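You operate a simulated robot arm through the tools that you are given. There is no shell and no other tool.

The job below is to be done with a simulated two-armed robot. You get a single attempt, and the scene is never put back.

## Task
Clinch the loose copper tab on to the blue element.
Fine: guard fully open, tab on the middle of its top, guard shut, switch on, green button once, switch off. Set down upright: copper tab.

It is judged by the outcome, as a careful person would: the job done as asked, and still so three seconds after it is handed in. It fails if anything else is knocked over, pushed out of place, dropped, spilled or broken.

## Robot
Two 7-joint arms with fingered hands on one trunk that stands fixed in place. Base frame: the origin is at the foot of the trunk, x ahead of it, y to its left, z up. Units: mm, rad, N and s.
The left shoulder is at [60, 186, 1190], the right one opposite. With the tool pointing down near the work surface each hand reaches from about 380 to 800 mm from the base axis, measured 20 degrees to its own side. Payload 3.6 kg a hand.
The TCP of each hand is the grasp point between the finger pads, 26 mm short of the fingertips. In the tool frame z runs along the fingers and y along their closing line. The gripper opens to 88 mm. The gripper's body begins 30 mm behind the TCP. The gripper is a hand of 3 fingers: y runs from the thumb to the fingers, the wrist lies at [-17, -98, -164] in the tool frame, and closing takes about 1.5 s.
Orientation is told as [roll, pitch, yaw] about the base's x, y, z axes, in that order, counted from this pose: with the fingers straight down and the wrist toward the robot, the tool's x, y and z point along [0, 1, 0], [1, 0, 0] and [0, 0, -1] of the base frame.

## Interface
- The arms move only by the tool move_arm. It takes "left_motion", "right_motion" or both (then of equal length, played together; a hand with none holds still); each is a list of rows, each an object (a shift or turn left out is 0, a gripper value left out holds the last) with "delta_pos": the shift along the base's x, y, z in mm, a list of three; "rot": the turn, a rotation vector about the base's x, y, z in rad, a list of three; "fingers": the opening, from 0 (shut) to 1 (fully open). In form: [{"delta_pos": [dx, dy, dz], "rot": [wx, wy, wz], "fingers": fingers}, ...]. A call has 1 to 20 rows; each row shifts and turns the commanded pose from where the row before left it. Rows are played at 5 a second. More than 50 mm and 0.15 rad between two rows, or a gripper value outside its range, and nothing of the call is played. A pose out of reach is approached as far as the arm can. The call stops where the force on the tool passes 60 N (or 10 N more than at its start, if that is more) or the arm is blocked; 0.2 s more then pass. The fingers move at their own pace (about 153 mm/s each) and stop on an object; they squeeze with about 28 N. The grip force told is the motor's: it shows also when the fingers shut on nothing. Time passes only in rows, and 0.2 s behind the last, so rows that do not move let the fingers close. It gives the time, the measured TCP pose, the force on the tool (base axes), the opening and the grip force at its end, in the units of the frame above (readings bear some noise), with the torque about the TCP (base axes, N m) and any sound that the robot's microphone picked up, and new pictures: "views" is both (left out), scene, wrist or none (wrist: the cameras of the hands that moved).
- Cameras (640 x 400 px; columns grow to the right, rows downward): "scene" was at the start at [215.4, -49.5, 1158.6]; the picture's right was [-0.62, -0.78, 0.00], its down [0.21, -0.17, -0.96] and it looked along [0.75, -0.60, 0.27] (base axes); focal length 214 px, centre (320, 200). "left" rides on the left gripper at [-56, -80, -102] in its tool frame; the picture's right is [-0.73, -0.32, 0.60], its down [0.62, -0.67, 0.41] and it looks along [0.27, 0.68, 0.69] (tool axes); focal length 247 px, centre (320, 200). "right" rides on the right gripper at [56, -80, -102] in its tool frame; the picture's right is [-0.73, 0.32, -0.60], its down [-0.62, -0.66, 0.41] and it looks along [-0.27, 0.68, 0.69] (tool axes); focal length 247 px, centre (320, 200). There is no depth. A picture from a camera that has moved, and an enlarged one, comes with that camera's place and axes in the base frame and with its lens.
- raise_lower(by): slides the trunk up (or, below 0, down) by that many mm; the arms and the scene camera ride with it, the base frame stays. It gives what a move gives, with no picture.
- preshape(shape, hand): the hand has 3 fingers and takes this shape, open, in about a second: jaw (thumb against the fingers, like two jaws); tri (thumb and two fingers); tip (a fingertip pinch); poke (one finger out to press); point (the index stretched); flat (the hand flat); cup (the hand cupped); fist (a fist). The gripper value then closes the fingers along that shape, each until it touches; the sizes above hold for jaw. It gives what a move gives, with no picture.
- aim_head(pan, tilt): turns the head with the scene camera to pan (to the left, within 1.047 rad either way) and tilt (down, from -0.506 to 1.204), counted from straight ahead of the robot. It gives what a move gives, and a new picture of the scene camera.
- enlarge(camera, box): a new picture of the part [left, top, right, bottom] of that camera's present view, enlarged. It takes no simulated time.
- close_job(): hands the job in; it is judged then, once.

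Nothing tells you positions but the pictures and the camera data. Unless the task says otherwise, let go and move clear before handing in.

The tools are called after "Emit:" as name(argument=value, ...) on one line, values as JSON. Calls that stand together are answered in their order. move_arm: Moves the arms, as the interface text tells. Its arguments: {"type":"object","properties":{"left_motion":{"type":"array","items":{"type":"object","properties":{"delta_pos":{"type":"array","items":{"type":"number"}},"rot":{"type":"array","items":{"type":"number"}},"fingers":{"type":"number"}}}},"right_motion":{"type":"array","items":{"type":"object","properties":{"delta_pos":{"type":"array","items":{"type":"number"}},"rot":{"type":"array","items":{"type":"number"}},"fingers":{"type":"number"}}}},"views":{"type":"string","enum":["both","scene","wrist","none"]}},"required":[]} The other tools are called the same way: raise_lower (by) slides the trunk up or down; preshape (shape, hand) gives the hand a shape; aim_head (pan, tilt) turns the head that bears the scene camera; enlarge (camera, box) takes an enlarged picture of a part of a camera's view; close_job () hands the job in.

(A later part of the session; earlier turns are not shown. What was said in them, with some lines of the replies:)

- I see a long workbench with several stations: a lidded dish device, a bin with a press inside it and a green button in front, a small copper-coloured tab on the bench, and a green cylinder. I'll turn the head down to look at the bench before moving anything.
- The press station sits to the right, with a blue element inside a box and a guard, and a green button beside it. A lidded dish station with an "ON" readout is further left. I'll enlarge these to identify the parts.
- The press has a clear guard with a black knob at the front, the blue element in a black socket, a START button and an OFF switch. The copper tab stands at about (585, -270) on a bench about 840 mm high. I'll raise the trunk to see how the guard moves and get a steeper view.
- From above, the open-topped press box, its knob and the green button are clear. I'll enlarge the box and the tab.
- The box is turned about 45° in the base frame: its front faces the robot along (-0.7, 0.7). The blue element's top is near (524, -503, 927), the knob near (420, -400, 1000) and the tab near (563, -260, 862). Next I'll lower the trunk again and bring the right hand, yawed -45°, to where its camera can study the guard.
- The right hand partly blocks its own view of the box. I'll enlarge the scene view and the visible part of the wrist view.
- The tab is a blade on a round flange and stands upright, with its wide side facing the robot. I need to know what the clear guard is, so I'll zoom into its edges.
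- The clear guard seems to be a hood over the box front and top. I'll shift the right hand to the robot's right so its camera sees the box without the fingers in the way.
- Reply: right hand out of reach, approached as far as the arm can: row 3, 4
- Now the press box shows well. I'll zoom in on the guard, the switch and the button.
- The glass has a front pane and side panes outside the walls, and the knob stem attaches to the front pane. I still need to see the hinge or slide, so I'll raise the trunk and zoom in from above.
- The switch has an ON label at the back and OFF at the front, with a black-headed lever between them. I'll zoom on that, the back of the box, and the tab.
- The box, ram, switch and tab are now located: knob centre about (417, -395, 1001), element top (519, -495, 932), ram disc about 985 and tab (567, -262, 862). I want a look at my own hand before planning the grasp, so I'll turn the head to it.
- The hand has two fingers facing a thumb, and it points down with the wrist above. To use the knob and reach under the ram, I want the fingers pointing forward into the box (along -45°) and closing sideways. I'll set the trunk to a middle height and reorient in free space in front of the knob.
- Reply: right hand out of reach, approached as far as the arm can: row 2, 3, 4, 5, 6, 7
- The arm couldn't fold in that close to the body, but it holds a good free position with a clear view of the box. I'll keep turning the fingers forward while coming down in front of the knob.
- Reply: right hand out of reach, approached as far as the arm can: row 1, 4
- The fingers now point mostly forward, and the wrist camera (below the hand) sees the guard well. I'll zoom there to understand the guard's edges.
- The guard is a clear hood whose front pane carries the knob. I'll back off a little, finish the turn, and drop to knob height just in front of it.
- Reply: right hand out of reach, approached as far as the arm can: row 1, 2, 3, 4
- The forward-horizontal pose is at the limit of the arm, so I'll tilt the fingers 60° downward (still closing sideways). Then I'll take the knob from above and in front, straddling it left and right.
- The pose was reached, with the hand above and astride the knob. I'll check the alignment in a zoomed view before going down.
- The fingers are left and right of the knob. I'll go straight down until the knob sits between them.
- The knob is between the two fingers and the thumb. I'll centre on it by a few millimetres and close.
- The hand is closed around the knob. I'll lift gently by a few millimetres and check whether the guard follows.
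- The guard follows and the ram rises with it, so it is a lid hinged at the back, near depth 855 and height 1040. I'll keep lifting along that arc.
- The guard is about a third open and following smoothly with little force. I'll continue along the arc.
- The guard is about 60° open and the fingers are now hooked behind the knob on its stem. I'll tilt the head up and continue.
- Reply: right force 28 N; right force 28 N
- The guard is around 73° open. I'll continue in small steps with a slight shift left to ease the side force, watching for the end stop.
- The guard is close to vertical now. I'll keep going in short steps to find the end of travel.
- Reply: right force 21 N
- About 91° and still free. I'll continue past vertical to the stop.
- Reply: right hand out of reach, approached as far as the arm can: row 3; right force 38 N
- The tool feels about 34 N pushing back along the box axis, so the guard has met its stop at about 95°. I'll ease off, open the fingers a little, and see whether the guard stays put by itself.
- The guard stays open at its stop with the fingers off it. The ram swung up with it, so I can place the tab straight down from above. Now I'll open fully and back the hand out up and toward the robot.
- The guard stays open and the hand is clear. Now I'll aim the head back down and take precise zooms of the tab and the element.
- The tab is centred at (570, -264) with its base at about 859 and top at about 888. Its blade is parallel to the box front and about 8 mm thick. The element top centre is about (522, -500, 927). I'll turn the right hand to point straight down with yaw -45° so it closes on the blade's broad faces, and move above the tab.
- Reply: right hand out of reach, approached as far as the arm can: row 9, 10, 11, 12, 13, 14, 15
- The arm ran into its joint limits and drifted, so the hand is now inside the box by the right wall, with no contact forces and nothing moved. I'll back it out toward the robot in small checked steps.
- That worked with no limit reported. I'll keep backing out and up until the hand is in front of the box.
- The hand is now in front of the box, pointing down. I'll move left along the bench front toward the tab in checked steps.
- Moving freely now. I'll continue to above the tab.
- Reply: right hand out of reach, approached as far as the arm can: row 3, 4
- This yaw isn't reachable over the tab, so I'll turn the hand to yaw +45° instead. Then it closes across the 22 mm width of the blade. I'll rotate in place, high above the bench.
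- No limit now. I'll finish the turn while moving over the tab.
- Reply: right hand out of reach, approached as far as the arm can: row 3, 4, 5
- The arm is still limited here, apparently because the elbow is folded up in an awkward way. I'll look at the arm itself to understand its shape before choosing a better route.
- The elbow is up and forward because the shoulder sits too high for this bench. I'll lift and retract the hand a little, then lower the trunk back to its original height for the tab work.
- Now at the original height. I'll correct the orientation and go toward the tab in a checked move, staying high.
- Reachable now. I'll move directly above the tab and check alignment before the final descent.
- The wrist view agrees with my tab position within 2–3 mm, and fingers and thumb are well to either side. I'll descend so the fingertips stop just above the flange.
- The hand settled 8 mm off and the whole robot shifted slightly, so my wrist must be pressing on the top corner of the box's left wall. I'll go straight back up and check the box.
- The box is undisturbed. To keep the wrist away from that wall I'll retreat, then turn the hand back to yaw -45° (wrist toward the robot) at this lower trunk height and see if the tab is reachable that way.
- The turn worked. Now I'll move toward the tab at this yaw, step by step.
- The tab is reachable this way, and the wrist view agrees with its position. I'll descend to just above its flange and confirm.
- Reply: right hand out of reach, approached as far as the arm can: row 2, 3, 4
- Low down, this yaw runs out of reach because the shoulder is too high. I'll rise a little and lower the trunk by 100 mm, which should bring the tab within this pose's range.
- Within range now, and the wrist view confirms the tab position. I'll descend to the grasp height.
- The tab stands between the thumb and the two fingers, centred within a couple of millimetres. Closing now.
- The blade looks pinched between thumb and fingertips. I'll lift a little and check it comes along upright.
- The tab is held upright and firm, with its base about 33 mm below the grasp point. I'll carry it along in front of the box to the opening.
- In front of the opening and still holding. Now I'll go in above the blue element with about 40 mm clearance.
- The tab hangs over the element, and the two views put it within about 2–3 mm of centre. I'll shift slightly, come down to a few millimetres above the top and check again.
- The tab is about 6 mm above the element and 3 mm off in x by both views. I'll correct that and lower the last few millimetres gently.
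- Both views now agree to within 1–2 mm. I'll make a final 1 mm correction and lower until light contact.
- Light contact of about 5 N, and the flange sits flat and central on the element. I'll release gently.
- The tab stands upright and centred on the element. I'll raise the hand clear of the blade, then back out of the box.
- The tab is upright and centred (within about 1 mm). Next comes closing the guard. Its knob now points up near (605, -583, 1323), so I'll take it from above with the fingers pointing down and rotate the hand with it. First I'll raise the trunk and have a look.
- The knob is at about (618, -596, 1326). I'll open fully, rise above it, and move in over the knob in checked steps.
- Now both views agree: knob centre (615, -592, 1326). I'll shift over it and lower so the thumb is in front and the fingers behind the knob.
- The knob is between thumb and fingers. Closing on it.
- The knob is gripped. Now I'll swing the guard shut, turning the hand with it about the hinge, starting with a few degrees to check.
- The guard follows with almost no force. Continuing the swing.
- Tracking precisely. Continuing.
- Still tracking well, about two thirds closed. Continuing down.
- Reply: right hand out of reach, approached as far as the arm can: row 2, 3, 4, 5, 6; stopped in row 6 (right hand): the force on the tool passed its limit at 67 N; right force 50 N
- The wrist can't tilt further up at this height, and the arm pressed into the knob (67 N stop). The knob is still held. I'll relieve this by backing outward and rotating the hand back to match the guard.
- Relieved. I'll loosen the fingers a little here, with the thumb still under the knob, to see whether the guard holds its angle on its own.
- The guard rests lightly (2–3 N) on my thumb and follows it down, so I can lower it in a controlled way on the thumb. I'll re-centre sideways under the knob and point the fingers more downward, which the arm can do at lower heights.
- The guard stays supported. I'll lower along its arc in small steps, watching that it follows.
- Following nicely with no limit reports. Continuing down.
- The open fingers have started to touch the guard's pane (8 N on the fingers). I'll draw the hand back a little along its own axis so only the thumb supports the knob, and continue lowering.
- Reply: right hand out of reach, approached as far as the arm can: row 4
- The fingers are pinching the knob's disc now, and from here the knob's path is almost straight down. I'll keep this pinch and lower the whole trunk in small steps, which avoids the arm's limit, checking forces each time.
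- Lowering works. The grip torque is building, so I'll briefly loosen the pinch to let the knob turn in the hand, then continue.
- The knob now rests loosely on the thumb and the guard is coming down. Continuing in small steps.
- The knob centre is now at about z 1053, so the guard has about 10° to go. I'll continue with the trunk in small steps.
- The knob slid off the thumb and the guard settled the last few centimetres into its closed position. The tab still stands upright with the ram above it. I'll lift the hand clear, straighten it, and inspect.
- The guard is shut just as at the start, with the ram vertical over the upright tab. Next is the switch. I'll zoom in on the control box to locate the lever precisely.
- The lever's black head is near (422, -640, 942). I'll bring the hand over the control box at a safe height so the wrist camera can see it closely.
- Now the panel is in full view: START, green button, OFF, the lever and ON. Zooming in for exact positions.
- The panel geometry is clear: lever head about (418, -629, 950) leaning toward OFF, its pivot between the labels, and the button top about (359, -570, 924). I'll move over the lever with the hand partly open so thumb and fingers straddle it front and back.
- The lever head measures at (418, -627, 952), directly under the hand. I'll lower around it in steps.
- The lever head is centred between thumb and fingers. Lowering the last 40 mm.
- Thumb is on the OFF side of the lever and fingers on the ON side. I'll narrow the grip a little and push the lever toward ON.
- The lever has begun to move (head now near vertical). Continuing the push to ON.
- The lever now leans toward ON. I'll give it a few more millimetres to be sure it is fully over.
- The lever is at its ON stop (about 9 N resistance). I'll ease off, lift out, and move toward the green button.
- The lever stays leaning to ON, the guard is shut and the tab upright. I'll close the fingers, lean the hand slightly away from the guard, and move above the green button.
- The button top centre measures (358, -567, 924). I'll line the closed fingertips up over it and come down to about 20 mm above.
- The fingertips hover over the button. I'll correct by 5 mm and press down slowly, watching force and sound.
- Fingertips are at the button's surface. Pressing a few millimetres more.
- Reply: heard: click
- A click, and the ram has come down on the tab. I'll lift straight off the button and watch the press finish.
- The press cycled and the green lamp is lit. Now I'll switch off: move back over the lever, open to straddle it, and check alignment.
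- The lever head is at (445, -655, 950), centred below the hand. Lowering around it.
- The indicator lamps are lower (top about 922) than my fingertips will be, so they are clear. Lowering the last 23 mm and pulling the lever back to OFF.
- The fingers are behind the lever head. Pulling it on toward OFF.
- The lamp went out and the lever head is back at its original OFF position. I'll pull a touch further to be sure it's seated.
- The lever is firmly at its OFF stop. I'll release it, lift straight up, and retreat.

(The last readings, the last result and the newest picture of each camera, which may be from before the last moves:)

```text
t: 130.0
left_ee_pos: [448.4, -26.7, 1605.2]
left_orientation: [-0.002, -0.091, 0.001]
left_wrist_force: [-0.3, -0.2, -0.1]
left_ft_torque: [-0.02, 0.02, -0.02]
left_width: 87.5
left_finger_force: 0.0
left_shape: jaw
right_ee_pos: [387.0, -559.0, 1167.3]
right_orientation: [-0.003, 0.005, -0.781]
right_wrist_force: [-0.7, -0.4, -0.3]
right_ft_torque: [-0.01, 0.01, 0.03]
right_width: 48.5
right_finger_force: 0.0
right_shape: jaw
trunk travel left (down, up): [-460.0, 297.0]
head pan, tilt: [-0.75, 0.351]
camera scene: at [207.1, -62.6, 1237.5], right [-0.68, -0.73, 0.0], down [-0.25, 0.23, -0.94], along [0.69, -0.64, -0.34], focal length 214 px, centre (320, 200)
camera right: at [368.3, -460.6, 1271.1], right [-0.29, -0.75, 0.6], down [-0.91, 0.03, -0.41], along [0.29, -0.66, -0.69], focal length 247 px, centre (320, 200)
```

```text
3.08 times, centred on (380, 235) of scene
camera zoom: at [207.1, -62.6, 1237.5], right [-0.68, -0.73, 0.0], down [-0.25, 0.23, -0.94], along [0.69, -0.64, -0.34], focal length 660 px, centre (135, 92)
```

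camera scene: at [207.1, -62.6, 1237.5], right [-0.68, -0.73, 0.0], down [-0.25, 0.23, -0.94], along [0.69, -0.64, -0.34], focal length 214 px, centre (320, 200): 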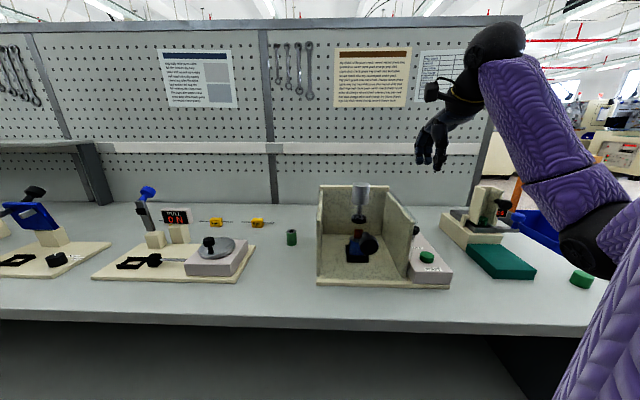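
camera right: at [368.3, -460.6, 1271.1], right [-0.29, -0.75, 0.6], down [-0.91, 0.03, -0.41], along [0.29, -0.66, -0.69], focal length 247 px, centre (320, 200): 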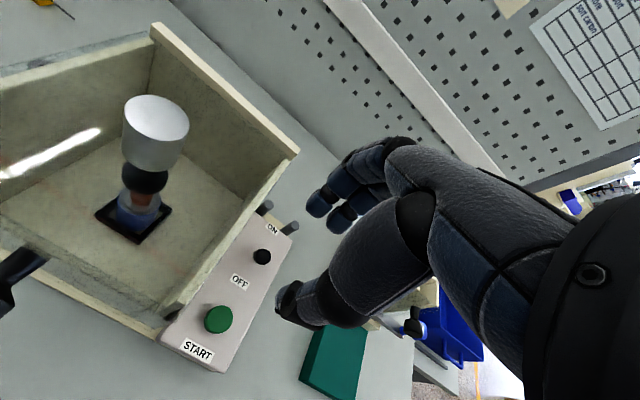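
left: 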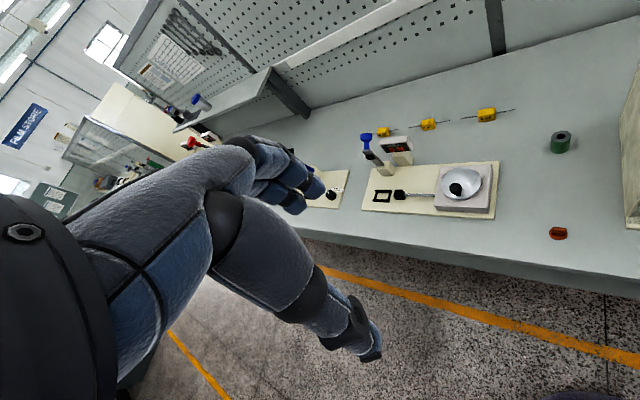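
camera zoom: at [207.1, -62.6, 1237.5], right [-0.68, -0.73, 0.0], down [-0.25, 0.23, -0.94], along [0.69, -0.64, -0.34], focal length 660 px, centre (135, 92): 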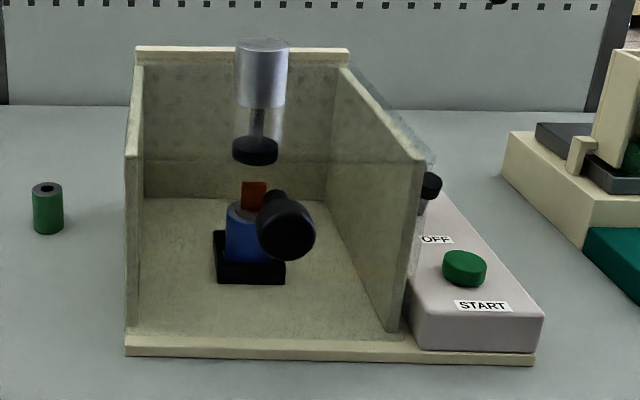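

Everything reads as asked: lever at OFF, lamp out, guard shut, ram up, tab standing on the element. I'll move the hand further clear and take a last close look at the tab and surroundings.

Emit:
move_arm(right_motion=[{"delta_pos": [-5, 35, 20]}, {"delta_pos": [0, 35, 30]}, {"delta_pos": [0, 30, 30]}, {"fingers": 0.6}], views="scene")

Emit:
enlarge(camera="scene", box=[340, 215, 385, 270])

Emit:
enlarge(camera="right", box=[60, 60, 330, 330])

```text
t: 131.0
left_ee_pos: [447.9, -29.0, 1603.5]
left_orientation: [0.0, -0.09, 0.003]
left_wrist_force: [0.6, -0.4, -0.2]
left_ft_torque: [0.0, 0.01, 0.02]
left_width: 87.7
left_finger_force: 0.2
left_shape: jaw
right_ee_pos: [379.4, -459.6, 1246.6]
right_orientation: [-0.001, 0.007, -0.782]
right_wrist_force: [-0.9, 0.5, 0.3]
right_ft_torque: [0.0, 0.06, -0.02]
right_width: 52.5
right_finger_force: 0.0
right_shape: jaw
trunk travel left (down, up): [-460.0, 297.0]
head pan, tilt: [-0.75, 0.351]
camera scene: at [207.2, -63.7, 1237.4], right [-0.68, -0.73, 0.0], down [-0.25, 0.23, -0.94], along [0.69, -0.64, -0.34], focal length 214 px, centre (320, 200)
```

scene: 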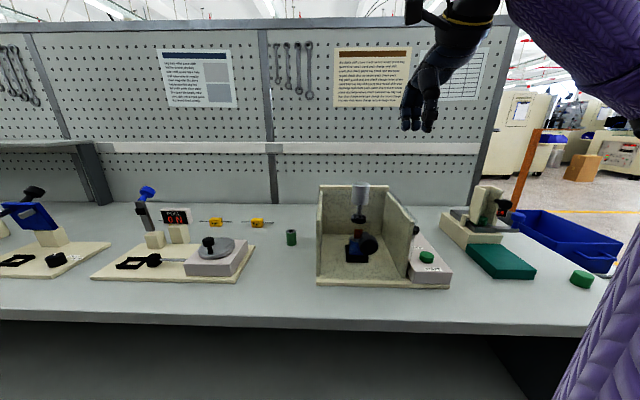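

```text
7.27 times, centred on (362, 242) of scene
camera zoom: at [207.2, -63.7, 1237.4], right [-0.68, -0.73, 0.0], down [-0.25, 0.23, -0.94], along [0.69, -0.64, -0.34], focal length 1560 px, centre (11, -109)
```

zoom: 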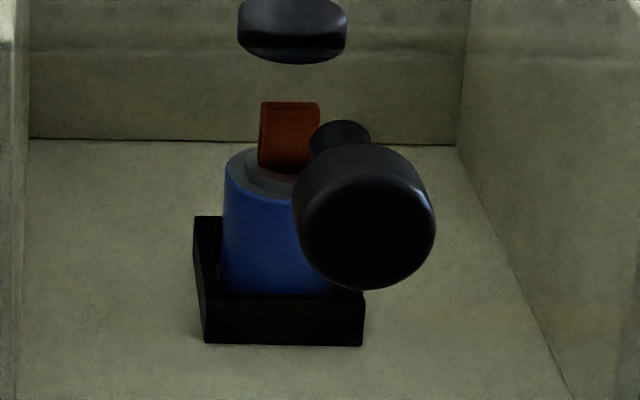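

```text
1.48 times, centred on (195, 195) of right
camera zoom: at [362.8, -361.6, 1349.2], right [-0.29, -0.75, 0.6], down [-0.91, 0.03, -0.41], along [0.29, -0.66, -0.69], focal length 366 px, centre (505, 207)
```

zoom: 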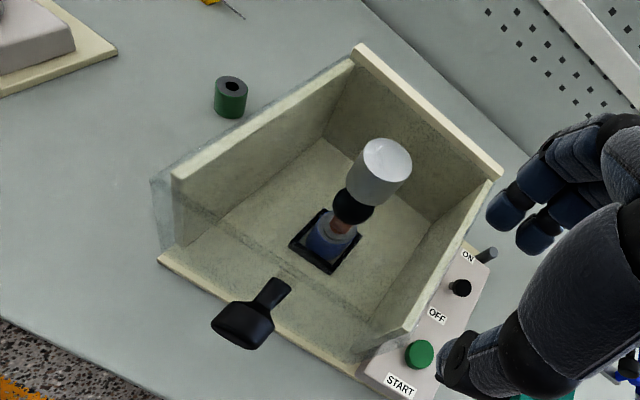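

The tab stands upright in the middle of the blue element, crimped by a grey ring. The guard is shut, the ram up, the lever at OFF, the other bench items are undisturbed, and both hands are clear. Handing in.

Emit:
close_job()

```text
The job is handed in.
```

I clinched the copper tab onto the blue element and handed the job in. No verdict came back.

- **Tab:** I placed it upright on the middle of the element's top, about 1 mm off centre by the camera views. After the press cycled it still stood straight.
- **Press:** I pressed the green button once and heard one click. The ram came down and went back up, and the green lamp lit.
- **Guard:** It was open to its stop while I placed the tab, and shut before I switched on. The knob slid off my thumb near the end of closing, so the guard dropped the last 5 cm or so by itself.
- **Switch:** I turned it on before the button and off afterwards. The lamp is out and the lever is at its OFF stop.
- **Surroundings:** My wrist pressed on the top corner of the box's left wall while I was first reaching for the tab. I saw no movement of the box or anything else on the bench. Both hands were clear of the work at hand-in.
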